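You operate a simulated robot arm through the tools that you are given. There is no shell and no other tool. Be economical: measure what you need, move in short steps, check, and stop when the job is done.

You are at the controls of a simulated two-armed robot. One attempt, no reset.

## Task
Brush the fluff off the purple jumper.
Fine: use the clothes brush and put it back; then lay the cedar block from the box on the jumper; shut the cedar box; the jumper stays on the folding top. What is to be rubbed or washed off counts as gone when no trace of it is left.

Only the result counts: the job must be done as asked and must still hold three seconds after the hand-in. Knocking over, shifting, dropping, spilling or breaking anything else fails it.

## Robot
Two 7-joint arms with two-finger parallel grippers on one trunk, on a base that drives. Base frame: it is fixed to the floor where the robot stands at the start and does not move with it; the origin is under the middle of the robot, x ahead of it, y to its left, z up. Readings come in cm, degrees, newtons and seconds.
The left shoulder is at the start at [6, 14.3, 93.8], the right one opposite. Places, roughly: cedar block (8x5x3 cm) [80, 20, 80]; cedar box lid [90, 20, 90]; folded jumper (26x25x5 cm) [50, -50, 40]; folding top [60, 10, 80]. Payload 1.57 kg a hand.
The tool frame of a hand sits at the grasp point between the pads (the TCP): z along the fingers, y along the line on which they close. The tips reach 3 cm beyond it. The gripper opens to 11 cm. The fingers are 2.4 cm wide and 1.2 cm thick; the gripper's body (4.8 by 11.2 cm) begins 7.8 cm behind the TCP.
Orientation is told as [roll, pitch, yaw] about the base's x, y, z axes, in that order, counted from this pose: with the fingers straight down and closing along the base's y, the tool's x points along the base's -x, its y along +y and its z along -z.

## Interface
- The arms move only by the tool send_rows. It takes "left_increments", "right_increments" or both (then of equal length, played together; a hand with none holds still); each is a list that holds one entry, the list of rows, each a list of 7 numbers: the turn, a rotation vector about the base's x, y, z in units of 120 degrees (1.0 is 120 degrees), then the shift along the base's x, y, z in units of 400 mm (1.0 is 400 mm), then the finger opening in m, from 0 to 0.11. In form: [[[ax, ay, az, x, y, z, grip], ...]]. A call has 1 to 8 rows; each row is the pose to reach, as a shift and turn from the pose commanded when the call began. A call with a number of a shift or a turn outside -1 to 1 is refused whole. Rows are played at 5 a second. More than 5 cm and 8.6 degrees between two rows, or a gripper value outside its range, and nothing of the call is played. Where a pose cannot be reached the arm comes as near as it can. A force on the tool above 80 N (or 10 N above the force at the start of the call, whichever is more), or a blocked arm, ends the call early, and 0.2 s more pass. Each finger travels about 4.5 cm/s and halts on what it meets, pressing with about 28 N; the grip force reading is that of the motor and also rises with nothing between the fingers. The clock runs only during rows and for 0.2 s after the last one: add rows that repeat a pose to give the fingers time. It gives the time, the measured TCP pose, the force on the tool (base axes), the opening and the grip force at its end, in the units of the frame above (readings bear some noise), with the torque about the TCP (base axes, N m) and any sound that the robot's microphone picked up.
- Cameras (640 x 400 px; columns grow to the right, rows downward): "scene" is now at [5.17, 2.6, 154.03]; the picture's right is [0.21, -0.98, 0.00], its down [-0.76, -0.16, -0.63] and it looks along [0.62, 0.13, -0.78] (base axes); focal length 248 px, centre (320, 200). "left" rides on the left gripper at [7, -1.6, -14.1] in its tool frame; the picture's right is [0.23, 0.97, 0.00], its down [-0.86, 0.20, -0.48] and it looks along [-0.47, 0.11, 0.88] (tool axes); focal length 222 px, centre (320, 200). "right" rides on the right gripper at [7, 1.6, -14.1] in its tool frame; the picture's right is [-0.23, 0.97, 0.00], its down [-0.86, -0.20, -0.48] and it looks along [-0.47, -0.11, 0.88] (tool axes); focal length 222 px, centre (320, 200). There is no depth. A picture from a camera that has moved, and an enlarged one, comes with that camera's place and axes in the base frame and with its lens. The place of the scene camera against the robot may be out by one fixed shift of up to 1.8 cm in any direction.
- snapshot(camera): a new picture of that camera. No time passes.
- move_column(by): slides the trunk up (or, below 0, down) by that many cm; the arms and the scene camera ride with it, the base frame stays. It gives what a move gives, with no picture.
- roll_base(legs): drives the robot by 1 to 6 legs, each [ahead, left, turn to the left] in cm, cm and degrees, along the robot's own axes; the way and the turn of a leg run together, so that a leg with both is an arc; at most 150 cm and 180 degrees a leg. The arms and the cameras ride along, it lands a little off, and it stops where it bumps. It gives what a move gives.
- pan_tilt(pan, tilt): turns the head with the scene camera to pan (to the left, within 86 degrees either way) and tilt (down, from -29 to 69), counted from straight ahead of the robot. It gives what a move gives.
- inspect(camera, box): a new picture of the part [left, top, right, bottom] of that camera's present view, enlarged. No time passes.
- finish_job(): hands the job in; it is judged then, once.

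Go step by step. Nothing tells you exact positions but the pictures and the camera data: compare them with the known pose of the tool, close in by small moves and look again before you grip or let go. The budget is 120 turns and 88 pictures, counting those below and the enlarged ones. Unless the task says otherwise, let go and move clear before handing in.

The tools are called after "Emit:" by a JSON object that holds its "op" and its "data". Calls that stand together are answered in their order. send_rows: Moves the arms, as the interface text tells. Its arguments: {"type":"object","properties":{"left_increments":{"type":"array","items":{"type":"array","items":{"type":"array","items":{"type":"number"}}}},"right_increments":{"type":"array","items":{"type":"array","items":{"type":"array","items":{"type":"number"}}}}},"required":[]} The other tools are called the same way: move_column (by) slides the trunk up or down; roll_base (legs) drives the base; pan_tilt (pan, tilt) turns the head that bears the scene camera; snapshot (camera) takes a picture; inspect (camera, box) takes an enlarged picture of a part of a camera's view; finish_job () hands the job in.

At the start:

```text
clock: 0.0
left_eef_pos: [45.45, 28.19, 107.2]
left_tcp_rot: [-0.1, 0.1, 0.0]
left_contact_force: [-0.2, 0.2, -0.5]
left_torque: [0.02, -0.01, -0.01]
left_gripper_width: 10.99
left_grip_force: 0.1
right_eef_pos: [44.26, -13.03, 111.33]
right_tcp_rot: [0.0, 0.0, 0.0]
right_contact_force: [-0.8, 0.7, -0.6]
right_torque: [-0.01, -0.01, 0.03]
right_gripper_width: 11.0
right_grip_force: 0.0
trunk travel left (down, up): [-53.7, 5.3]
robot x, y, heading: [0.27, 0.02, -0.2]
head pan, tilt: [12.1, 50.9]
```

scene: 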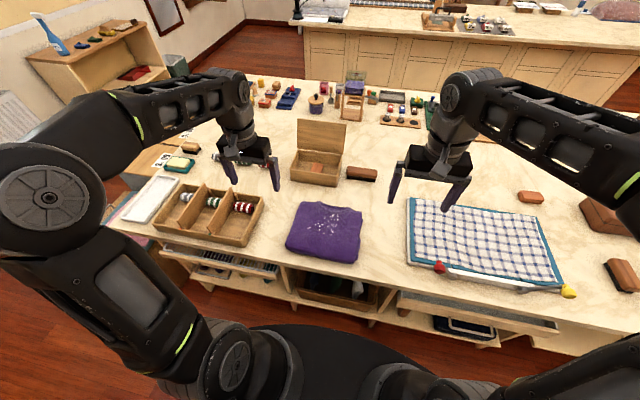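
right: 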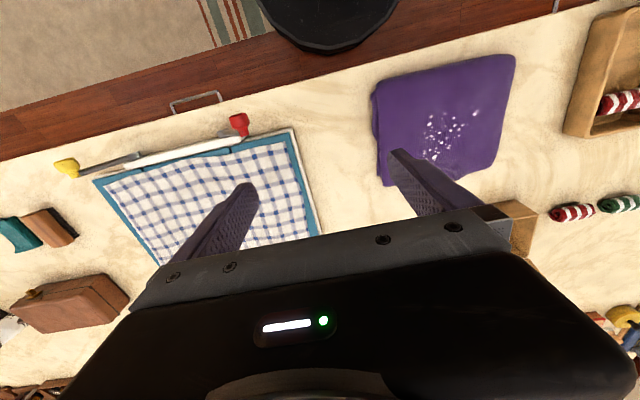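
left: 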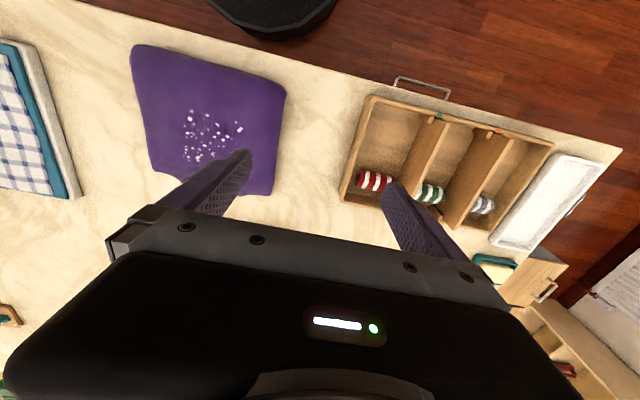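

I see the purple jumper ahead on a table top at about z≈80, and the cedar box open behind it. I'll look closer to identify the clothes brush and the box.

Emit:
{"op": "inspect", "data": {"camera": "scene", "box": [240, 80, 440, 280]}}

Emit:
{"op": "inspect", "data": {"camera": "scene", "box": [440, 150, 640, 310]}}

```text
2.00 times, centred on (340, 180) of scene
camera zoom: at [5.17, 2.6, 154.03], right [0.21, -0.98, 0.0], down [-0.76, -0.16, -0.63], along [0.62, 0.13, -0.78], focal length 496 px, centre (280, 240)
```

zoom: 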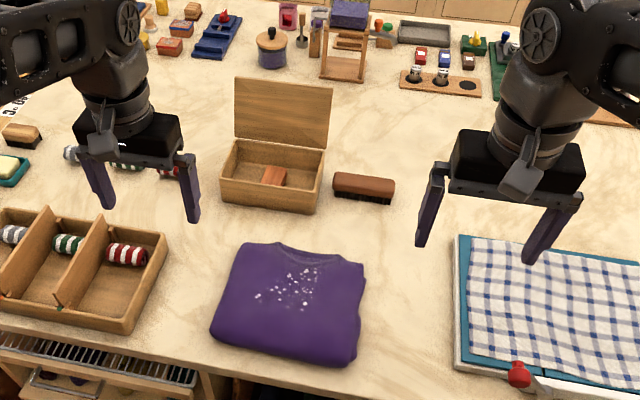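

```text
2.50 times, centred on (540, 230) of scene
camera zoom: at [5.17, 2.6, 154.03], right [0.21, -0.98, 0.0], down [-0.76, -0.16, -0.63], along [0.62, 0.13, -0.78], focal length 620 px, centre (-230, 125)
```

zoom: 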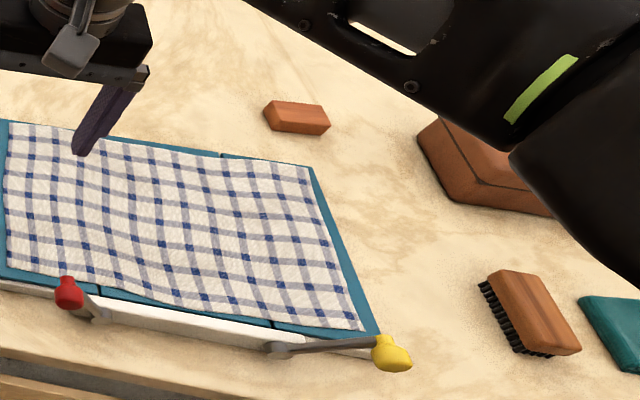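

The clothes brush is most likely the dark-bristled one just right of the cedar box, at about [79, 1, 81]; that's far, so I need to know how near the base can drive. I'll look down at the table's edge.

Emit:
{"op": "pan_tilt", "data": {"pan": 0, "tilt": 69}}

Emit:
{"op": "snapshot", "data": {"camera": "scene"}}

```text
clock: 0.8
left_eef_pos: [45.41, 28.25, 107.2]
left_tcp_rot: [0.0, 0.0, -0.1]
left_contact_force: [0.1, -0.5, -0.2]
left_torque: [-0.01, -0.05, 0.04]
left_gripper_width: 10.99
left_grip_force: 0.2
right_eef_pos: [44.2, -12.88, 111.23]
right_tcp_rot: [0.0, 0.0, 0.0]
right_contact_force: [0.2, 0.2, 0.6]
right_torque: [0.03, 0.0, -0.01]
right_gripper_width: 11.01
right_grip_force: 0.1
trunk travel left (down, up): [-53.7, 5.3]
robot x, y, heading: [-0.2, -0.08, -0.3]
head pan, tilt: [0.0, 68.8]
```

```text
82 pictures are left
camera scene: at [3.32, 1.01, 151.96], right [0.0, -1.0, 0.0], down [-0.93, 0.0, -0.36], along [0.36, 0.0, -0.93], focal length 248 px, centre (320, 200)
```

scene: 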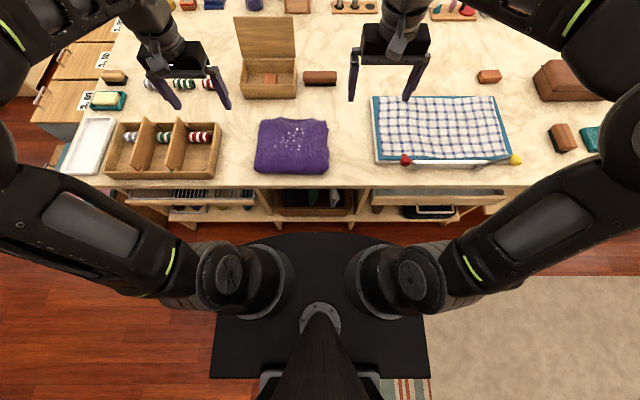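

The table edge is at x≈36 and the base front at about 30, so only a few cm are available. I'll drive ahead a little, then test how far the right arm reaches.

Emit:
{"op": "roll_base", "data": {"legs": [[3.5, 0, 0]]}}

Emit:
{"op": "inspect", "data": {"camera": "scene", "box": [200, 150, 440, 300]}}

```text
clock: 1.7
left_eef_pos: [49.16, 28.17, 107.05]
left_tcp_rot: [-0.1, 0.1, 0.0]
left_contact_force: [0.8, 0.0, -0.9]
left_torque: [-0.03, 0.0, 0.0]
left_gripper_width: 11.0
left_grip_force: 0.2
right_eef_pos: [48.06, -12.99, 111.13]
right_tcp_rot: [0.0, 0.1, 0.0]
right_contact_force: [0.1, -0.7, -0.5]
right_torque: [-0.01, 0.06, -0.01]
right_gripper_width: 10.98
right_grip_force: 0.1
trunk travel left (down, up): [-53.7, 5.3]
robot x, y, heading: [3.54, 0.41, -0.0]
head pan, tilt: [0.0, 68.8]
```

```text
2.67 times, centred on (320, 225) of scene
camera zoom: at [7.12, 1.01, 151.95], right [0.0, -1.0, 0.0], down [-0.93, 0.0, -0.36], along [0.36, 0.0, -0.93], focal length 662 px, centre (320, 133)
```

zoom: 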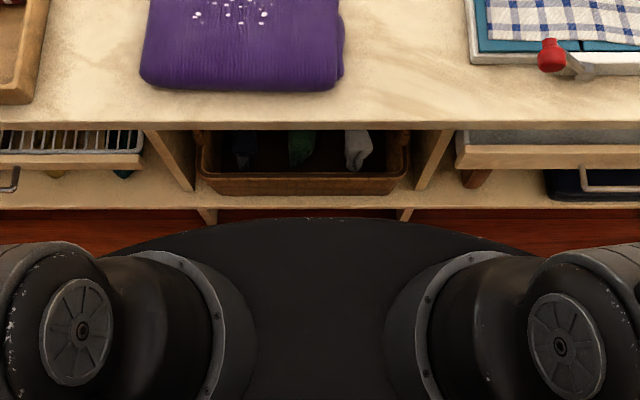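

There is open floor under the lower shelf, so the base may fit beneath. I'll creep on a few cm and check.

Emit:
{"op": "roll_base", "data": {"legs": [[4, 0, 0]]}}

Emit:
{"op": "inspect", "data": {"camera": "scene", "box": [200, 150, 440, 300]}}

```text
clock: 2.5
left_eef_pos: [53.16, 28.19, 107.05]
left_tcp_rot: [0.0, 0.1, -0.1]
left_contact_force: [0.5, 0.4, -0.8]
left_torque: [-0.01, 0.05, -0.01]
left_gripper_width: 11.0
left_grip_force: 0.1
right_eef_pos: [52.08, -12.81, 111.2]
right_tcp_rot: [0.0, 0.1, 0.0]
right_contact_force: [0.4, 0.6, -0.1]
right_torque: [0.01, 0.09, -0.03]
right_gripper_width: 10.98
right_grip_force: 0.1
trunk travel left (down, up): [-53.7, 5.3]
robot x, y, heading: [7.36, -0.0, -0.1]
head pan, tilt: [0.0, 68.8]
```

```text
2.67 times, centred on (320, 225) of scene
camera zoom: at [11.13, 1.01, 151.95], right [0.0, -1.0, 0.0], down [-0.93, 0.0, -0.36], along [0.36, 0.0, -0.93], focal length 662 px, centre (320, 133)
```

zoom: 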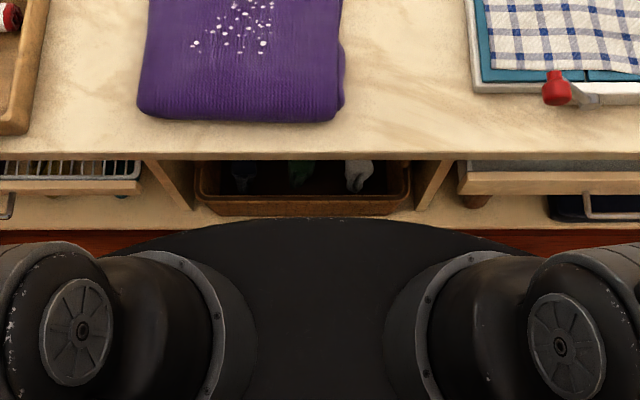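

No bump so far. Another small creep.

Emit:
{"op": "roll_base", "data": {"legs": [[4, 0, 0]]}}

Emit:
{"op": "snapshot", "data": {"camera": "scene"}}

Emit:
{"op": "snapshot", "data": {"camera": "right"}}

```text
clock: 3.4
left_eef_pos: [57.23, 28.28, 107.06]
left_tcp_rot: [0.0, 0.1, 0.0]
left_contact_force: [0.5, -0.6, 0.0]
left_torque: [-0.01, 0.04, 0.02]
left_gripper_width: 11.0
left_grip_force: 0.1
right_eef_pos: [56.04, -13.01, 111.2]
right_tcp_rot: [-0.1, 0.1, 0.0]
right_contact_force: [1.4, 0.1, -0.4]
right_torque: [-0.04, 0.05, -0.05]
right_gripper_width: 10.99
right_grip_force: 0.0
trunk travel left (down, up): [-53.7, 5.3]
robot x, y, heading: [11.57, 0.24, 0.1]
head pan, tilt: [0.0, 68.8]
```

```text
79 pictures are left
camera scene: at [15.17, 1.01, 151.95], right [0.0, -1.0, 0.0], down [-0.93, 0.0, -0.36], along [0.36, 0.0, -0.93], focal length 248 px, centre (320, 200)
```

scene: 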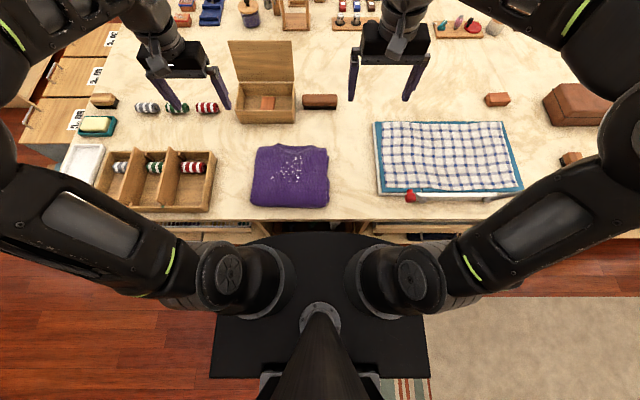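

```text
78 pictures are left
camera right: at [49.12, -11.37, 125.24], right [0.23, 0.97, 0.0], down [0.86, -0.2, 0.48], along [0.46, -0.11, -0.88], focal length 222 px, centre (320, 200)
```

right: 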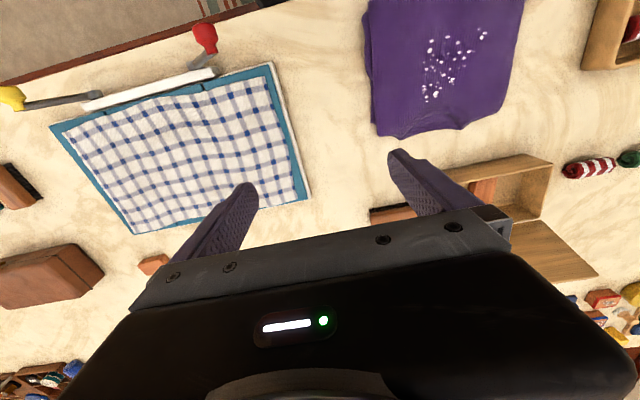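

Still no contact. Two more small creeps.

Emit:
{"op": "roll_base", "data": {"legs": [[4, 0, 0]]}}

Emit:
{"op": "inspect", "data": {"camera": "scene", "box": [200, 150, 440, 300]}}

```text
clock: 4.3
left_eef_pos: [61.23, 28.23, 107.07]
left_tcp_rot: [0.1, 0.2, 0.0]
left_contact_force: [-0.3, -0.2, -0.6]
left_torque: [-0.01, 0.07, 0.0]
left_gripper_width: 11.0
left_grip_force: 0.0
right_eef_pos: [60.03, -12.92, 111.19]
right_tcp_rot: [0.0, 0.3, 0.1]
right_contact_force: [0.2, 0.7, -0.2]
right_torque: [0.01, 0.08, 0.01]
right_gripper_width: 11.01
right_grip_force: 0.0
trunk travel left (down, up): [-53.7, 5.3]
robot x, y, heading: [15.15, -0.22, 0.1]
head pan, tilt: [0.0, 68.8]
```

```text
2.67 times, centred on (320, 225) of scene
camera zoom: at [19.09, 1.01, 151.95], right [0.0, -1.0, 0.0], down [-0.93, 0.0, -0.36], along [0.36, 0.0, -0.93], focal length 662 px, centre (320, 133)
```

zoom: 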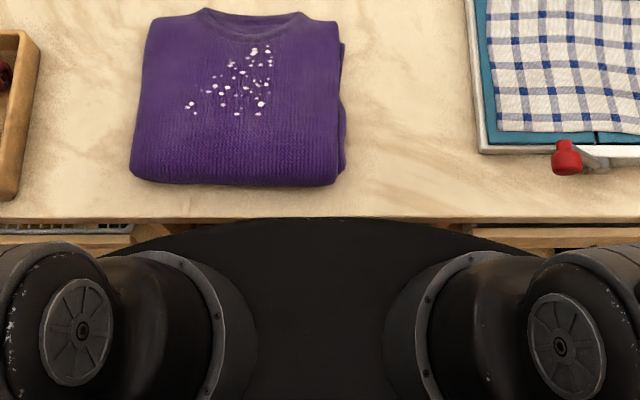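

Positions agree with the table edge now level with the base front, so I stop driving here. Next I move the right hand toward the brush, testing the reach.

Emit:
{"op": "send_rows", "data": {"right_increments": [[[0, 0, 0, 0.1, 0.05, 0, 0.11], [0, 0, 0, 0.2, 0.1, 0, 0.11], [0, 0, 0, 0.3, 0.12, 0, 0.11], [0, 0, 0, 0.35, 0.14, 0, 0.11]]]}}

Emit:
{"op": "snapshot", "data": {"camera": "right"}}

```text
clock: 5.3
left_eef_pos: [60.94, 28.15, 107.15]
left_tcp_rot: [-0.1, 0.1, 0.0]
left_contact_force: [-0.3, -0.3, 0.1]
left_torque: [0.01, 0.01, 0.0]
left_gripper_width: 10.99
left_grip_force: 0.1
right_eef_pos: [66.01, -10.01, 111.21]
right_tcp_rot: [0.0, -0.1, 0.1]
right_contact_force: [-0.7, -1.1, 0.3]
right_torque: [0.09, -0.03, 0.03]
right_gripper_width: 11.01
right_grip_force: 0.1
right hand out of reach, approached as far as the arm can: row 2, 3, 4
trunk travel left (down, up): [-53.7, 5.3]
robot x, y, heading: [15.56, -0.03, -0.2]
head pan, tilt: [0.0, 68.8]
```

```text
76 pictures are left
camera right: at [59.01, -8.39, 125.34], right [0.23, 0.97, 0.0], down [0.85, -0.2, 0.48], along [0.47, -0.11, -0.88], focal length 222 px, centre (320, 200)
```

right: 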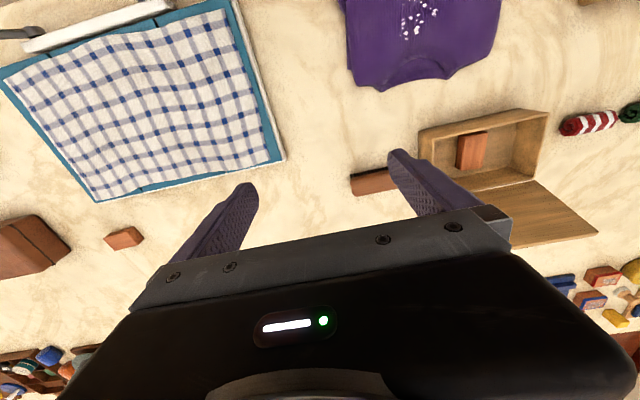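

The tool-down reach at this height ends at x≈66; lower down, the wrist comes nearer to shoulder level and the reach should grow. I'll lower to z≈95 and see.

Emit:
{"op": "send_rows", "data": {"right_increments": [[[0, 0, 0, 0, 0, -0.1, 0.11], [0, 0, 0, 0, 0, -0.2, 0.11], [0, 0, 0, 0, 0, -0.3, 0.11], [0, 0, 0, 0, 0, -0.4, 0.11], [0, 0, 0, 0.1, 0, -0.4, 0.11]]]}}

```text
clock: 6.5
left_eef_pos: [61.1, 28.21, 107.05]
left_tcp_rot: [-0.1, 0.1, -0.1]
left_contact_force: [-0.2, -0.1, 1.0]
left_torque: [-0.02, 0.03, 0.0]
left_gripper_width: 10.99
left_grip_force: 0.0
right_eef_pos: [69.88, -10.18, 95.1]
right_tcp_rot: [-0.1, 0.1, 0.0]
right_contact_force: [-0.2, -0.4, 0.5]
right_torque: [0.02, 0.02, 0.02]
right_gripper_width: 11.01
right_grip_force: 0.0
trunk travel left (down, up): [-53.7, 5.3]
robot x, y, heading: [15.71, -0.03, -0.2]
head pan, tilt: [0.0, 68.8]
```

That works: the reach grows lower down. Push on forward.

Emit:
{"op": "send_rows", "data": {"right_increments": [[[0, 0, 0, 0.05, 0.05, -0.05, 0.11], [0, 0, 0, 0.1, 0.1, -0.05, 0.11], [0, 0, 0, 0.15, 0.15, -0.05, 0.11], [0, 0, 0, 0.2, 0.2, -0.05, 0.11]]]}}

Emit:
{"op": "snapshot", "data": {"camera": "right"}}

Emit:
{"op": "snapshot", "data": {"camera": "scene"}}

```text
clock: 7.5
left_eef_pos: [61.01, 28.31, 107.09]
left_tcp_rot: [-0.1, 0.1, 0.0]
left_contact_force: [0.3, 0.0, 0.3]
left_torque: [-0.04, 0.02, -0.01]
left_gripper_width: 11.01
left_grip_force: 0.1
right_eef_pos: [77.58, -2.21, 93.32]
right_tcp_rot: [0.0, 0.2, 0.0]
right_contact_force: [0.4, 1.0, 0.1]
right_torque: [0.0, 0.01, -0.03]
right_gripper_width: 11.0
right_grip_force: 0.0
trunk travel left (down, up): [-53.7, 5.3]
robot x, y, heading: [15.51, 0.24, -0.1]
head pan, tilt: [0.0, 68.8]
```

```text
75 pictures are left
camera right: at [70.75, -0.64, 107.41], right [0.23, 0.97, 0.0], down [0.86, -0.2, 0.48], along [0.46, -0.11, -0.88], focal length 222 px, centre (320, 200)
```

right: 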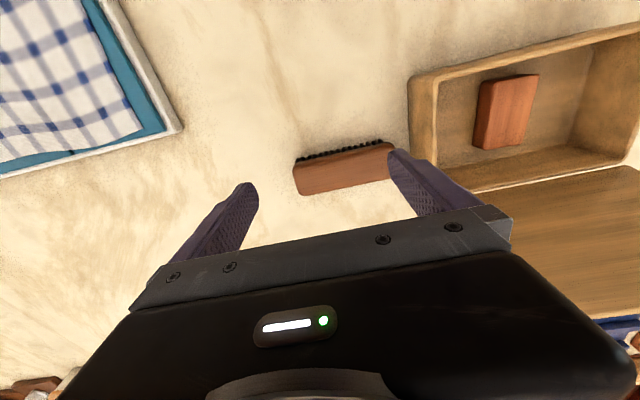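

```text
74 pictures are left
camera scene: at [18.87, 1.05, 151.96], right [0.0, -1.0, 0.0], down [-0.93, 0.0, -0.36], along [0.36, 0.0, -0.93], focal length 248 px, centre (320, 200)
```

scene: 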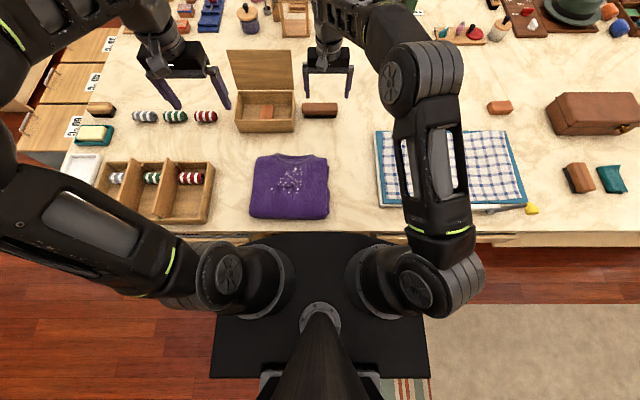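

The brush sits lengthwise along y at about [80.8, 0.2], top z≈81. I turn the right gripper 90° so it closes across the brush.

Emit:
{"op": "send_rows", "data": {"right_increments": [[[0, 0, 0.07, 0, 0, 0, 0.11], [0, 0, 0.14, 0, 0, 0, 0.11], [0, 0, 0.21, 0, 0, 0, 0.11], [0, 0, 0.28, 0, 0, 0, 0.11], [0, 0, 0.35, 0, 0, 0, 0.11], [0, 0, 0.375, 0, 0, 0, 0.11]]]}}

Emit:
{"op": "send_rows", "data": {"right_increments": [[[0, 0, 0.07, 0, 0, 0, 0.11], [0, 0, 0.14, 0, 0, 0, 0.11], [0, 0, 0.21, 0, 0, 0, 0.11], [0, 0, 0.28, 0, 0, 0, 0.11], [0, 0, 0.35, 0, 0, 0, 0.11], [0, 0, 0.375, 0, 0, 0, 0.11]]]}}

```text
clock: 8.9
left_eef_pos: [60.89, 28.17, 107.11]
left_tcp_rot: [0.0, 0.2, -0.1]
left_contact_force: [-0.5, 0.0, 0.7]
left_torque: [0.01, 0.0, 0.01]
left_gripper_width: 11.0
left_grip_force: 0.1
right_eef_pos: [77.67, -2.08, 93.5]
right_tcp_rot: [0.1, 0.0, 45.1]
right_contact_force: [-0.3, 0.4, -0.3]
right_torque: [0.02, -0.02, 0.01]
right_gripper_width: 11.01
right_grip_force: 0.2
trunk travel left (down, up): [-53.7, 5.3]
robot x, y, heading: [15.26, 0.01, 0.1]
head pan, tilt: [0.0, 68.8]
```

```text
clock: 10.3
left_eef_pos: [61.09, 28.18, 107.16]
left_tcp_rot: [0.0, 0.0, -0.1]
left_contact_force: [0.1, -0.4, 0.6]
left_torque: [-0.01, 0.0, 0.02]
left_gripper_width: 10.99
left_grip_force: 0.1
right_eef_pos: [77.61, -2.05, 93.5]
right_tcp_rot: [0.0, 0.1, 90.1]
right_contact_force: [-0.6, -0.9, 0.0]
right_torque: [0.03, 0.02, 0.02]
right_gripper_width: 10.99
right_grip_force: 0.1
trunk travel left (down, up): [-53.7, 5.3]
robot x, y, heading: [15.75, -0.15, -0.1]
head pan, tilt: [0.0, 68.8]
```

Turned freely. Now shift over the brush (x+3.2, y+2.2), a bit lower, and look.

Emit:
{"op": "send_rows", "data": {"right_increments": [[[0, 0, 0, 0.04, 0.03, -0.05, 0.11], [0, 0, 0, 0.08, 0.055, -0.1, 0.11], [0, 0, 0, 0.08, 0.055, -0.1, 0.11]]]}}

Emit:
{"op": "snapshot", "data": {"camera": "right"}}

```text
clock: 11.1
left_eef_pos: [60.87, 28.23, 107.06]
left_tcp_rot: [0.0, 0.1, -0.1]
left_contact_force: [-0.5, -0.2, -0.7]
left_torque: [0.0, 0.0, -0.01]
left_gripper_width: 10.98
left_grip_force: 0.0
right_eef_pos: [81.03, 0.06, 89.59]
right_tcp_rot: [0.0, 0.0, 89.9]
right_contact_force: [-0.1, -0.6, -0.7]
right_torque: [0.01, -0.03, -0.03]
right_gripper_width: 11.02
right_grip_force: 0.0
trunk travel left (down, up): [-53.7, 5.3]
robot x, y, heading: [14.9, 0.43, 0.1]
head pan, tilt: [0.0, 68.8]
```

```text
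73 pictures are left
camera right: at [79.36, -6.88, 103.59], right [-0.97, 0.23, 0.0], down [0.2, 0.86, 0.48], along [0.11, 0.47, -0.88], focal length 222 px, centre (320, 200)
```

right: 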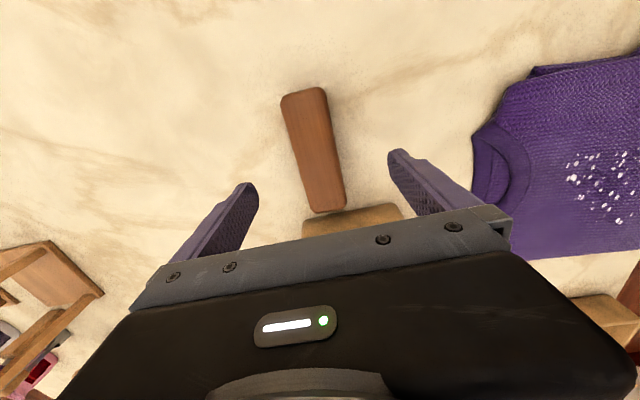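

The brush centre is [81.2, 0.15]; the hand is centred over it. I descend to TCP z≈81.8 and close.

Emit:
{"op": "send_rows", "data": {"right_increments": [[[0, 0, 0, 0.002, 0, -0.05, 0.11], [0, 0, 0, 0.004, 0, -0.1, 0.11], [0, 0, 0, 0.004, 0, -0.15, 0.11], [0, 0, 0, 0.004, 0, -0.195, 0.11], [0, 0, 0, 0.004, 0, -0.195, 0.11]]]}}

Emit:
{"op": "inspect", "data": {"camera": "scene", "box": [220, 40, 420, 165]}}

Emit:
{"op": "snapshot", "data": {"camera": "right"}}

```text
clock: 12.3
left_eef_pos: [60.95, 28.25, 107.14]
left_tcp_rot: [0.0, 0.2, 0.0]
left_contact_force: [-0.2, 0.1, -0.1]
left_torque: [0.03, -0.02, 0.02]
left_gripper_width: 11.0
left_grip_force: 0.1
right_eef_pos: [80.98, 0.34, 81.79]
right_tcp_rot: [0.0, 0.1, 89.9]
right_contact_force: [-0.7, 0.5, 0.2]
right_torque: [0.01, -0.02, -0.01]
right_gripper_width: 11.0
right_grip_force: 0.1
trunk travel left (down, up): [-53.7, 5.3]
robot x, y, heading: [15.94, 0.19, 0.1]
head pan, tilt: [0.0, 68.8]
```

```text
3.20 times, centred on (320, 102) of scene
camera zoom: at [18.82, 1.01, 151.96], right [0.0, -1.0, 0.0], down [-0.93, 0.0, -0.36], along [0.36, 0.0, -0.93], focal length 794 px, centre (320, 512)
```

zoom: 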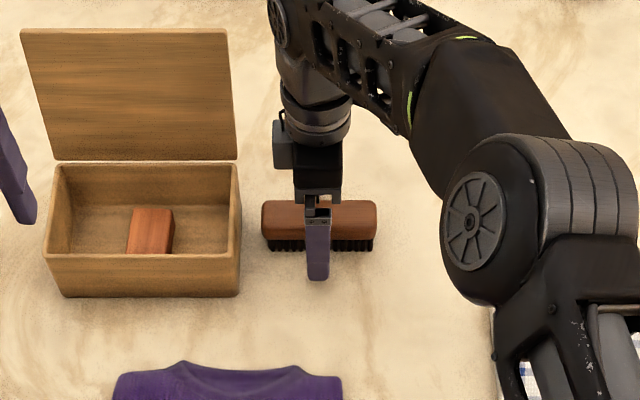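

```text
71 pictures are left
camera right: at [79.49, -6.79, 95.84], right [-0.97, 0.23, 0.0], down [0.2, 0.86, 0.48], along [0.11, 0.47, -0.88], focal length 222 px, centre (320, 200)
```

right: 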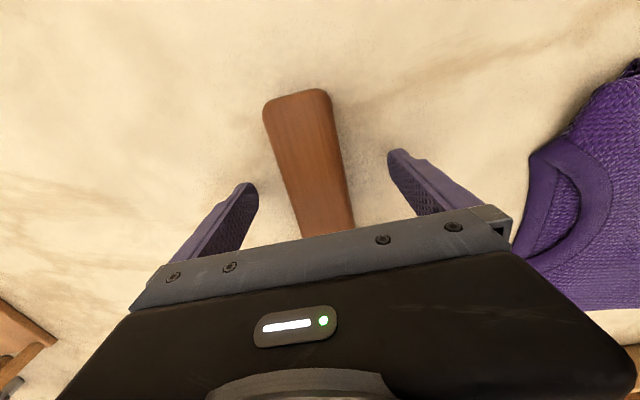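

Well centred; closing on the brush.

Emit:
{"op": "send_rows", "data": {"right_increments": [[[0, 0, 0, 0.004, 0, 0, 0.08], [0, 0, 0, 0.004, 0, 0, 0.06], [0, 0, 0, 0.004, 0, 0, 0.05], [0, 0, 0, 0.004, 0, 0, 0.04], [0, 0, 0, 0.004, 0, 0, 0.03], [0, 0, 0, 0.004, 0, 0, 0.03], [0, 0, 0, 0.004, 0, 0, 0.03], [0, 0, 0, 0.004, 0, 0, 0.03]]]}}

```text
clock: 14.1
left_eef_pos: [61.03, 28.17, 107.23]
left_tcp_rot: [0.0, 0.1, 0.0]
left_contact_force: [0.5, 0.3, -0.3]
left_torque: [-0.05, -0.02, 0.02]
left_gripper_width: 11.01
left_grip_force: 0.1
right_eef_pos: [81.28, 0.15, 81.78]
right_tcp_rot: [0.1, -0.1, 90.0]
right_contact_force: [0.2, -0.2, 0.6]
right_torque: [-0.06, -0.02, 0.03]
right_gripper_width: 4.34
right_grip_force: 28.0
trunk travel left (down, up): [-53.7, 5.3]
robot x, y, heading: [15.51, -0.14, -0.1]
head pan, tilt: [0.0, 68.8]
```

Gripped at 4.3 cm. Lift straight up, then carry it over the jumper, moving the left hand aside.

Emit:
{"op": "send_rows", "data": {"right_increments": [[[0, 0, 0, 0, 0, 0.05, 0.03], [0, 0, 0, 0, 0, 0.15, 0.03], [0, 0, 0, 0, 0, 0.25, 0.03], [0, 0, 0, -0.1, 0.02, 0.3, 0.03], [0, 0, 0, -0.2, 0.04, 0.3, 0.03], [0, 0, 0, -0.3, 0.06, 0.3, 0.03], [0, 0, 0, -0.4, 0.08, 0.3, 0.03], [0, 0, 0, -0.5, 0.1, 0.3, 0.03]]], "left_increments": [[[0, 0, 0, 0, 0, 0, 0.11], [0, 0, 0, 0, 0.05, 0.02, 0.11], [0, 0, 0, 0, 0.1, 0.04, 0.11], [0, 0, 0, 0, 0.15, 0.06, 0.11], [0, 0, 0, 0, 0.2, 0.08, 0.11], [0, 0, 0, 0, 0.25, 0.08, 0.11], [0, 0, 0, 0, 0.3, 0.08, 0.11], [0, 0, 0, 0, 0.3, 0.08, 0.11]]]}}

Emit:
{"op": "snapshot", "data": {"camera": "scene"}}

Emit:
{"op": "snapshot", "data": {"camera": "right"}}

```text
clock: 15.9
left_eef_pos: [60.81, 40.14, 110.34]
left_tcp_rot: [-0.1, 0.0, 0.0]
left_contact_force: [0.2, -0.3, 1.0]
left_torque: [-0.02, -0.01, -0.02]
left_gripper_width: 11.01
left_grip_force: 0.1
right_eef_pos: [61.19, 4.12, 93.86]
right_tcp_rot: [-0.1, 0.0, 89.9]
right_contact_force: [0.1, -0.4, 1.6]
right_torque: [0.01, 0.02, 0.0]
right_gripper_width: 3.0
right_grip_force: 0.2
trunk travel left (down, up): [-53.7, 5.3]
robot x, y, heading: [15.33, 0.29, -0.1]
head pan, tilt: [0.0, 68.8]
```

```text
70 pictures are left
camera scene: at [18.73, 1.0, 151.96], right [0.0, -1.0, 0.0], down [-0.93, 0.0, -0.36], along [0.36, 0.0, -0.93], focal length 248 px, centre (320, 200)
```

scene: 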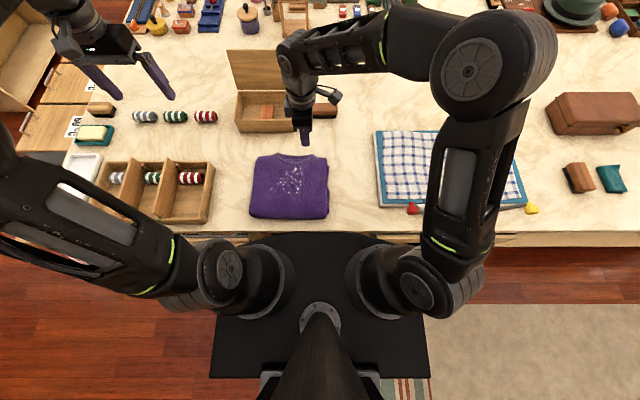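

```text
69 pictures are left
camera right: at [59.55, -2.83, 108.04], right [-0.97, 0.23, 0.0], down [0.2, 0.86, 0.48], along [0.11, 0.47, -0.88], focal length 222 px, centre (320, 200)
```

right: 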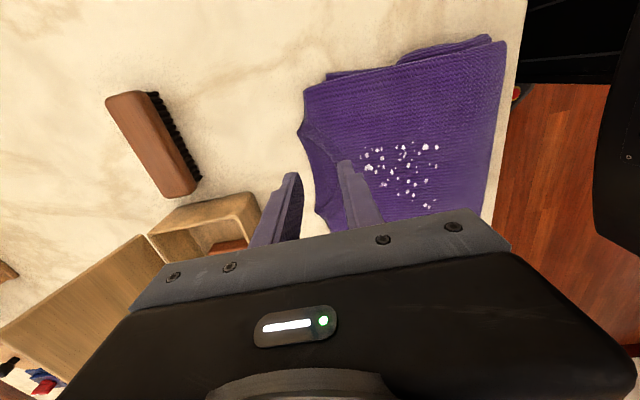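

The brush slipped out (fingers closed to 3.0) and stayed in place at about [80.9, 0]; I gripped too high on its rounded top. I go back, and will descend lower this time.

Emit:
{"op": "send_rows", "data": {"right_increments": [[[0, 0, 0, 0, 0, 0, 0.05], [0, 0, 0, 0.1, -0.02, 0, 0.08], [0, 0, 0, 0.2, -0.04, 0, 0.11], [0, 0, 0, 0.3, -0.06, 0, 0.11], [0, 0, 0, 0.4, -0.08, 0, 0.11], [0, 0, 0, 0.495, -0.1, -0.05, 0.11], [0, 0, 0, 0.495, -0.1, -0.15, 0.11], [0, 0, 0, 0.495, -0.1, -0.15, 0.11]]]}}

Emit:
{"op": "snapshot", "data": {"camera": "right"}}

```text
clock: 17.7
left_eef_pos: [61.01, 40.15, 110.38]
left_tcp_rot: [-0.1, 0.1, 0.0]
left_contact_force: [0.6, 0.0, 0.0]
left_torque: [-0.01, -0.02, -0.02]
left_gripper_width: 10.99
left_grip_force: 0.0
right_eef_pos: [81.25, 0.19, 87.47]
right_tcp_rot: [0.0, 0.0, 90.1]
right_contact_force: [-0.1, -0.4, 0.6]
right_torque: [0.02, 0.01, 0.01]
right_gripper_width: 11.0
right_grip_force: 0.0
trunk travel left (down, up): [-53.7, 5.3]
robot x, y, heading: [15.59, 0.13, -0.0]
head pan, tilt: [0.0, 68.8]
```

```text
68 pictures are left
camera right: at [79.53, -6.84, 101.61], right [-0.97, 0.23, 0.0], down [0.2, 0.86, 0.48], along [0.11, 0.47, -0.88], focal length 222 px, centre (320, 200)
```

right: 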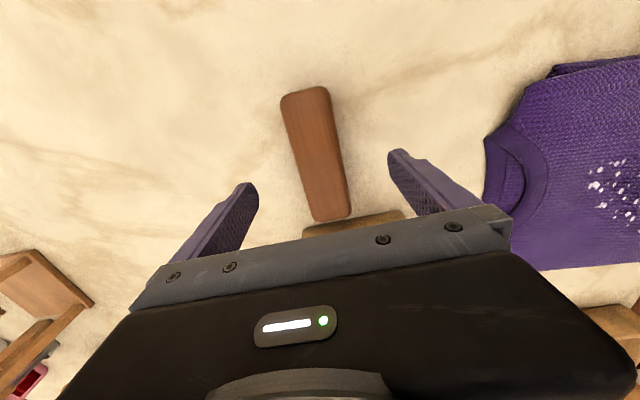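

Aligned again. Descend gently to z≈80.5, watching the force.

Emit:
{"op": "send_rows", "data": {"right_increments": [[[0, 0, 0, 0, 0, -0.06, 0.11], [0, 0, 0, 0, 0, -0.12, 0.11], [0, 0, 0, 0, 0, -0.145, 0.11], [0, 0, 0, 0, 0, -0.16, 0.11], [0, 0, 0, 0, 0, -0.175, 0.11], [0, 0, 0, 0, 0, -0.175, 0.11]]]}}

Emit:
{"op": "inspect", "data": {"camera": "scene", "box": [280, 70, 380, 135]}}

```text
clock: 19.1
left_eef_pos: [60.88, 40.11, 110.54]
left_tcp_rot: [0.0, 0.0, -0.1]
left_contact_force: [-0.2, 0.4, -0.6]
left_torque: [0.0, 0.03, 0.01]
left_gripper_width: 11.0
left_grip_force: 0.1
right_eef_pos: [81.03, 0.17, 81.02]
right_tcp_rot: [-0.4, -0.1, 90.0]
right_contact_force: [-0.2, -0.2, 22.3]
right_torque: [-0.12, 1.38, 0.21]
right_gripper_width: 11.02
right_grip_force: 0.0
trunk travel left (down, up): [-53.7, 5.3]
robot x, y, heading: [15.56, -0.01, 0.1]
head pan, tilt: [0.0, 68.8]
```

```text
6.15 times, centred on (330, 102) of scene
camera zoom: at [18.61, 1.0, 152.0], right [0.0, -1.0, 0.0], down [-0.93, 0.0, -0.36], along [0.36, 0.0, -0.93], focal length 1527 px, centre (258, 800)
```

zoom: 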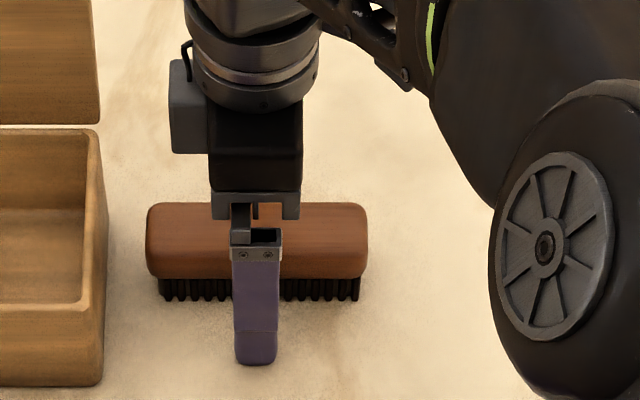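

The tips touch the table (z≈78), so the wood (about z 80–82) is well within the pads. I raise a hair, close fully, and lift slowly this time.

Emit:
{"op": "send_rows", "data": {"right_increments": [[[0, 0, 0, 0, 0, 0.01, 0.08], [0, 0, 0, 0, 0, 0.01, 0.05], [0, 0, 0, 0, 0, 0.01, 0.03], [0, 0, 0, 0, 0, 0.01, 0.0], [0, 0, 0, 0, 0, 0.01, 0.0], [0, 0, 0, 0, 0, 0.01, 0.0], [0, 0, 0, 0, 0, 0.01, 0.0], [0, 0, 0, 0, 0, 0.01, 0.0]]]}}

Emit:
{"op": "send_rows", "data": {"right_increments": [[[0, 0, 0, 0, 0, 0.01, 0.0], [0, 0, 0, 0, 0, 0.02, 0.0], [0, 0, 0, 0, 0, 0.03, 0.0], [0, 0, 0, 0, 0, 0.04, 0.0], [0, 0, 0, 0, 0, 0.05, 0.0]]]}}

Emit:
{"op": "inspect", "data": {"camera": "scene", "box": [280, 70, 380, 135]}}

```text
clock: 20.9
left_eef_pos: [60.99, 40.17, 110.3]
left_tcp_rot: [0.0, 0.1, 0.0]
left_contact_force: [-0.5, 0.2, 0.7]
left_torque: [0.01, 0.01, 0.01]
left_gripper_width: 10.99
left_grip_force: 0.0
right_eef_pos: [80.98, 0.13, 81.11]
right_tcp_rot: [0.0, 0.0, 90.1]
right_contact_force: [-0.4, 0.0, -0.7]
right_torque: [-0.03, 0.0, 0.02]
right_gripper_width: 4.34
right_grip_force: 28.3
trunk travel left (down, up): [-53.7, 5.3]
robot x, y, heading: [15.64, 0.03, 0.1]
head pan, tilt: [0.0, 68.8]
```

```text
clock: 22.1
left_eef_pos: [60.93, 40.09, 110.3]
left_tcp_rot: [0.0, 0.1, -0.1]
left_contact_force: [0.2, -0.5, 0.3]
left_torque: [-0.01, 0.0, 0.01]
left_gripper_width: 11.04
left_grip_force: 0.0
right_eef_pos: [81.0, 0.26, 83.16]
right_tcp_rot: [-0.1, 0.0, 90.1]
right_contact_force: [1.0, 0.4, -0.7]
right_torque: [-0.02, 0.0, -0.02]
right_gripper_width: 4.35
right_grip_force: 28.2
trunk travel left (down, up): [-53.7, 5.3]
robot x, y, heading: [15.41, 0.1, -0.1]
head pan, tilt: [0.0, 68.8]
```

```text
6.15 times, centred on (330, 102) of scene
camera zoom: at [18.84, 1.01, 151.96], right [0.0, -1.0, 0.0], down [-0.93, 0.0, -0.36], along [0.36, 0.0, -0.93], focal length 1527 px, centre (258, 800)
```

zoom: 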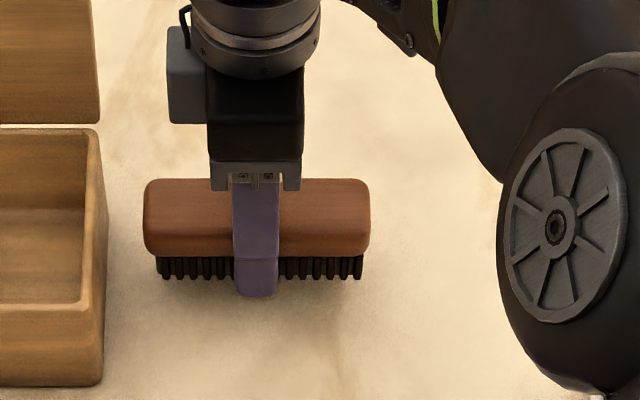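

The brush is held, but the fingertips sit level with the bristle ends. I set it back down and regrip about 0.5 cm higher so only bristles touch the jumper.

Emit:
{"op": "send_rows", "data": {"right_increments": [[[0, 0, 0, 0, 0, -0.025, 0.0], [0, 0, 0, 0, 0, -0.05, 0.0], [0, 0, 0, 0, 0, -0.05, 0.06], [0, 0, 0, 0, 0, -0.05, 0.06], [0, 0, 0, 0, 0, -0.038, 0.06], [0, 0, 0, 0, 0, -0.038, 0.0], [0, 0, 0, 0, 0, -0.038, 0.0], [0, 0, 0, 0, 0, -0.038, 0.0]]]}}

Emit:
{"op": "send_rows", "data": {"right_increments": [[[0, 0, 0, 0, 0, 0.0, 0.0], [0, 0, 0, 0, 0, 0.01, 0.0], [0, 0, 0, 0, 0, 0.03, 0.0], [0, 0, 0, 0, 0, 0.06, 0.0], [0, 0, 0, 0, 0, 0.1, 0.0], [0, 0, 0, 0, 0, 0.15, 0.0], [0, 0, 0, 0, 0, 0.2, 0.0], [0, 0, 0, 0, 0, 0.2, 0.0]]]}}

Emit:
{"op": "inspect", "data": {"camera": "scene", "box": [280, 50, 380, 115]}}

```text
clock: 23.9
left_eef_pos: [60.99, 40.09, 110.24]
left_tcp_rot: [0.0, 0.1, 0.1]
left_contact_force: [0.2, -1.1, -1.2]
left_torque: [-0.04, -0.03, 0.02]
left_gripper_width: 11.02
left_grip_force: 0.1
right_eef_pos: [81.07, 0.07, 81.43]
right_tcp_rot: [0.0, 0.0, 90.0]
right_contact_force: [-1.3, -0.2, -0.1]
right_torque: [0.04, 0.03, 0.0]
right_gripper_width: 4.35
right_grip_force: 28.2
trunk travel left (down, up): [-53.7, 5.3]
robot x, y, heading: [15.48, -0.05, 0.1]
head pan, tilt: [0.0, 68.8]
```

```text
clock: 25.7
left_eef_pos: [61.0, 40.22, 110.19]
left_tcp_rot: [0.0, 0.1, 0.0]
left_contact_force: [-1.0, -0.5, -0.3]
left_torque: [-0.01, -0.02, 0.04]
left_gripper_width: 10.99
left_grip_force: 0.0
right_eef_pos: [81.07, 0.08, 89.6]
right_tcp_rot: [0.0, 0.0, 90.1]
right_contact_force: [0.0, -0.7, -1.1]
right_torque: [0.01, -0.01, -0.03]
right_gripper_width: 4.34
right_grip_force: 28.0
trunk travel left (down, up): [-53.7, 5.3]
robot x, y, heading: [15.46, -0.26, 0.0]
head pan, tilt: [0.0, 68.8]
```

```text
6.15 times, centred on (330, 82) of scene
camera zoom: at [18.86, 1.01, 151.96], right [0.0, -1.0, 0.0], down [-0.93, 0.0, -0.36], along [0.36, 0.0, -0.93], focal length 1527 px, centre (258, 923)
```

zoom: 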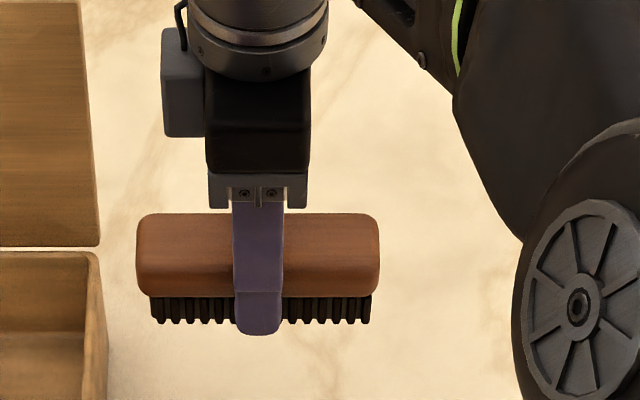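

Held firmly. Now carry it slowly over the jumper: the fluff covers about x 48–57, y 6–15.

Emit:
{"op": "send_rows", "data": {"right_increments": [[[0, 0, 0, -0.05, 0, 0.02, 0.0], [0, 0, 0, -0.12, 0, 0.04, 0.0], [0, 0, 0, -0.19, 0, 0.04, 0.0], [0, 0, 0, -0.26, 0.05, 0.04, 0.0], [0, 0, 0, -0.33, 0.1, 0.04, 0.0], [0, 0, 0, -0.4, 0.16, 0.04, 0.0], [0, 0, 0, -0.47, 0.22, 0.04, 0.0], [0, 0, 0, -0.53, 0.26, 0.04, 0.0]]]}}

Emit:
{"op": "snapshot", "data": {"camera": "scene"}}

Emit:
{"op": "snapshot", "data": {"camera": "right"}}

```text
clock: 27.5
left_eef_pos: [60.93, 40.17, 110.35]
left_tcp_rot: [0.0, 0.2, 0.0]
left_contact_force: [0.2, 0.2, 0.5]
left_torque: [0.01, 0.01, 0.0]
left_gripper_width: 11.0
left_grip_force: 0.1
right_eef_pos: [59.82, 10.57, 91.0]
right_tcp_rot: [0.0, 0.1, 90.0]
right_contact_force: [-0.5, 1.1, -1.8]
right_torque: [0.02, -0.01, 0.01]
right_gripper_width: 4.33
right_grip_force: 28.3
trunk travel left (down, up): [-53.7, 5.3]
robot x, y, heading: [15.67, 0.42, 0.0]
head pan, tilt: [0.0, 68.8]
```

```text
64 pictures are left
camera scene: at [18.8, 1.04, 151.96], right [0.0, -1.0, 0.0], down [-0.93, 0.0, -0.36], along [0.36, 0.0, -0.93], focal length 248 px, centre (320, 200)
```

scene: 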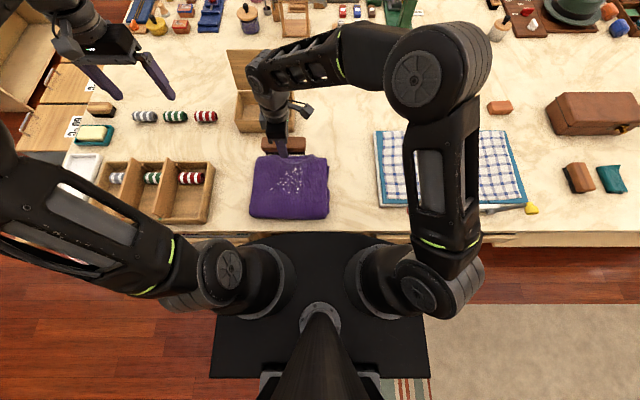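

```text
63 pictures are left
camera right: at [58.11, 3.63, 105.16], right [-0.97, 0.23, 0.0], down [0.2, 0.86, 0.48], along [0.11, 0.47, -0.88], focal length 222 px, centre (320, 200)
```

right: 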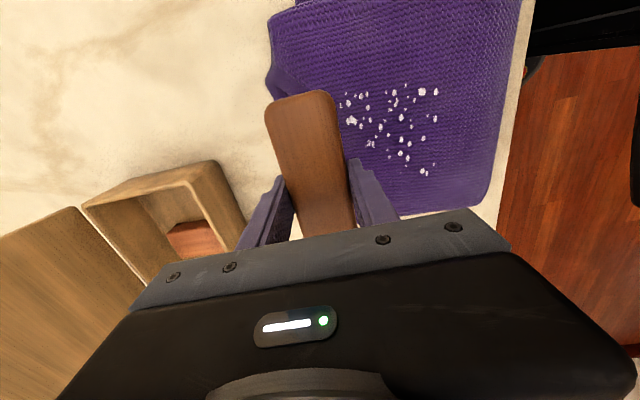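

Brush aligned just behind the fluff. Lower it gently to the jumper's expected top (contact at TCP≈86.4).

Emit:
{"op": "send_rows", "data": {"right_increments": [[[0, 0, 0, 0, 0, -0.05, 0.0], [0, 0, 0, 0, 0, -0.085, 0.0], [0, 0, 0, 0, 0, -0.095, 0.0], [0, 0, 0, 0, 0, -0.105, 0.0], [0, 0, 0, 0, 0, -0.1125, 0.0], [0, 0, 0, 0, 0, -0.1125, 0.0]]]}}

Emit:
{"op": "inspect", "data": {"camera": "scene", "box": [230, 120, 350, 220]}}

```text
clock: 28.9
left_eef_pos: [60.9, 39.96, 110.23]
left_tcp_rot: [0.0, 0.1, -0.1]
left_contact_force: [0.3, -0.2, -0.2]
left_torque: [0.01, 0.01, 0.01]
left_gripper_width: 10.99
left_grip_force: 0.0
right_eef_pos: [59.81, 10.35, 86.63]
right_tcp_rot: [0.0, 0.0, 90.0]
right_contact_force: [0.2, -0.1, -2.5]
right_torque: [-0.02, 0.0, -0.02]
right_gripper_width: 4.33
right_grip_force: 28.0
trunk travel left (down, up): [-53.7, 5.3]
robot x, y, heading: [15.42, 0.32, 0.0]
head pan, tilt: [0.0, 68.8]
```

```text
4.00 times, centred on (290, 170) of scene
camera zoom: at [18.83, 1.01, 151.96], right [0.0, -1.0, 0.0], down [-0.93, 0.0, -0.36], along [0.36, 0.0, -0.93], focal length 993 px, centre (440, 320)
```

zoom: 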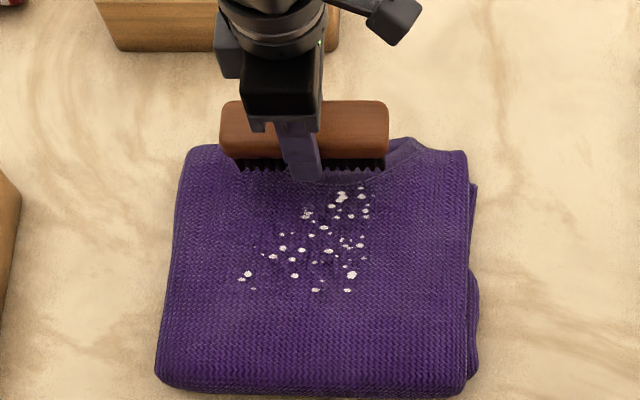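

Nearly touching. Lower a little further in fine steps to find contact.

Emit:
{"op": "send_rows", "data": {"right_increments": [[[0, 0, 0, 0, 0, -0.006, 0.0], [0, 0, 0, 0, 0, -0.012, 0.0], [0, 0, 0, 0, 0, -0.018, 0.0], [0, 0, 0, 0, 0, -0.018, 0.0]]]}}

```text
clock: 29.9
left_eef_pos: [60.88, 40.23, 110.35]
left_tcp_rot: [0.0, 0.1, 0.0]
left_contact_force: [0.8, -0.3, -0.3]
left_torque: [-0.02, 0.01, 0.0]
left_gripper_width: 11.02
left_grip_force: 0.0
right_eef_pos: [59.84, 10.5, 85.79]
right_tcp_rot: [0.0, 0.0, 90.0]
right_contact_force: [0.4, -1.0, -1.0]
right_torque: [0.01, -0.01, 0.02]
right_gripper_width: 4.32
right_grip_force: 27.6
trunk travel left (down, up): [-53.7, 5.3]
robot x, y, heading: [15.52, 0.3, -0.0]
head pan, tilt: [0.0, 68.8]
```

Emit:
{"op": "send_rows", "data": {"right_increments": [[[0, 0, 0, -0.03, 0, 0, 0.0], [0, 0, 0, -0.03, 0, -0.006, 0.0], [0, 0, 0, -0.03, 0, -0.012, 0.0], [0, 0, 0, -0.03, 0, -0.018, 0.0], [0, 0, 0, -0.03, 0, -0.024, 0.0], [0, 0, 0, -0.03, 0, -0.024, 0.0]]]}}

Emit:
{"op": "inspect", "data": {"camera": "scene", "box": [230, 120, 350, 220]}}

```text
clock: 31.3
left_eef_pos: [60.86, 40.16, 110.47]
left_tcp_rot: [0.0, 0.0, 0.0]
left_contact_force: [-0.5, 0.2, 0.2]
left_torque: [-0.01, -0.01, 0.01]
left_gripper_width: 11.03
left_grip_force: 0.0
right_eef_pos: [58.51, 10.64, 85.29]
right_tcp_rot: [-0.4, -0.2, 90.0]
right_contact_force: [0.9, -2.4, 35.7]
right_torque: [0.13, 0.27, 0.08]
right_gripper_width: 4.33
right_grip_force: 27.9
trunk travel left (down, up): [-53.7, 5.3]
robot x, y, heading: [15.46, -0.29, -0.2]
head pan, tilt: [0.0, 68.8]
```

```text
4.00 times, centred on (290, 170) of scene
camera zoom: at [18.61, 0.94, 151.99], right [0.0, -1.0, 0.0], down [-0.93, 0.0, -0.36], along [0.36, 0.0, -0.93], focal length 993 px, centre (440, 320)
```

zoom: 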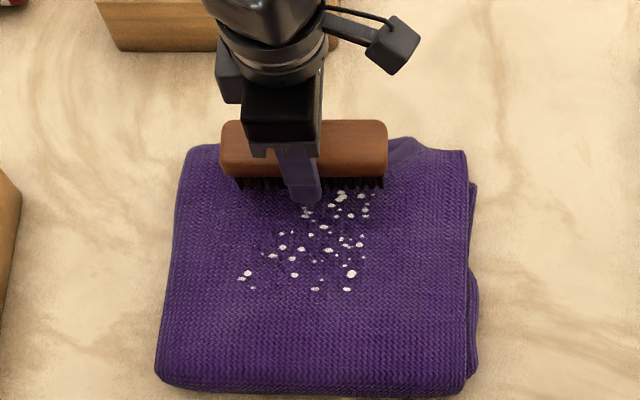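

Contact at TCP≈85.3. I ease the pressure and sweep toward the robot across the fluff.

Emit:
{"op": "send_rows", "data": {"right_increments": [[[0, 0, 0, 0, 0, 0.007, 0.0], [0, 0, 0, -0.05, 0, 0.007, 0.0], [0, 0, 0, -0.1, 0, 0.007, 0.0], [0, 0, 0, -0.15, 0, 0.007, 0.0], [0, 0, 0, -0.2, 0, 0.007, 0.0], [0, 0, 0, -0.25, 0, 0.007, 0.0], [0, 0, 0, -0.3, 0, 0.007, 0.0], [0, 0, 0, -0.34, 0, 0.007, 0.0]]]}}

Emit:
{"op": "inspect", "data": {"camera": "scene", "box": [230, 120, 350, 220]}}

```text
clock: 33.1
left_eef_pos: [60.88, 40.14, 110.3]
left_tcp_rot: [0.0, 0.1, 0.0]
left_contact_force: [0.0, -0.4, 0.2]
left_torque: [-0.04, 0.01, 0.03]
left_gripper_width: 10.99
left_grip_force: 0.2
right_eef_pos: [44.99, 10.71, 85.28]
right_tcp_rot: [0.1, 0.2, 90.1]
right_contact_force: [0.8, -0.7, -0.2]
right_torque: [0.0, -0.01, -0.05]
right_gripper_width: 4.35
right_grip_force: 28.5
trunk travel left (down, up): [-53.7, 5.3]
robot x, y, heading: [15.33, 0.62, -0.1]
head pan, tilt: [0.0, 68.8]
```

```text
4.00 times, centred on (290, 170) of scene
camera zoom: at [18.79, 1.02, 151.95], right [0.0, -1.0, 0.0], down [-0.93, 0.0, -0.36], along [0.36, 0.0, -0.93], focal length 993 px, centre (440, 320)
```

zoom: 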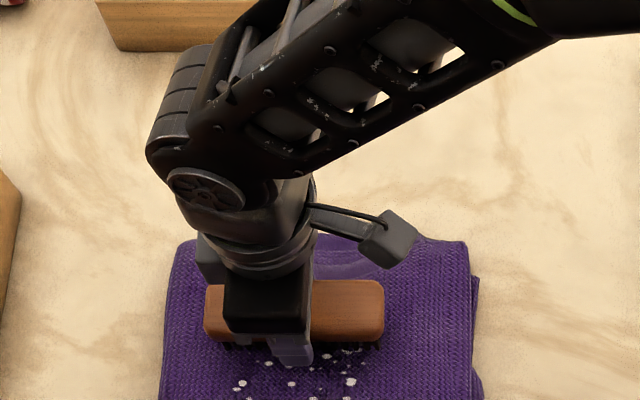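

The jumper has been dragged along with the brush. I stop and look at the whole picture.

Emit:
{"op": "snapshot", "data": {"camera": "scene"}}

Emit:
{"op": "snapshot", "data": {"camera": "right"}}

```text
59 pictures are left
camera scene: at [18.79, 1.02, 151.95], right [0.0, -1.0, 0.0], down [-0.93, 0.0, -0.36], along [0.36, 0.0, -0.93], focal length 248 px, centre (320, 200)
```

scene: 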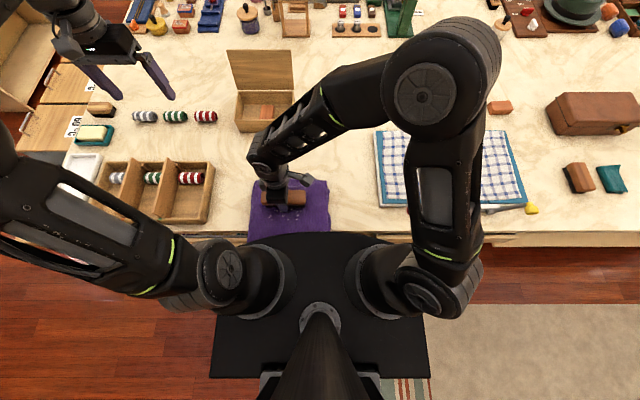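

```text
58 pictures are left
camera right: at [43.37, 3.62, 99.38], right [-0.97, 0.23, 0.0], down [0.2, 0.86, 0.48], along [0.11, 0.46, -0.88], focal length 222 px, centre (320, 200)
```

right: 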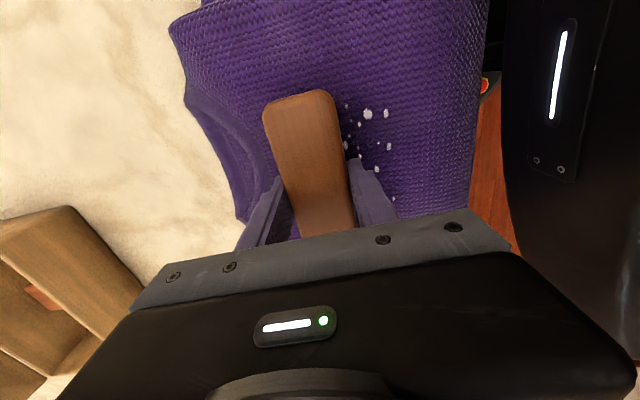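

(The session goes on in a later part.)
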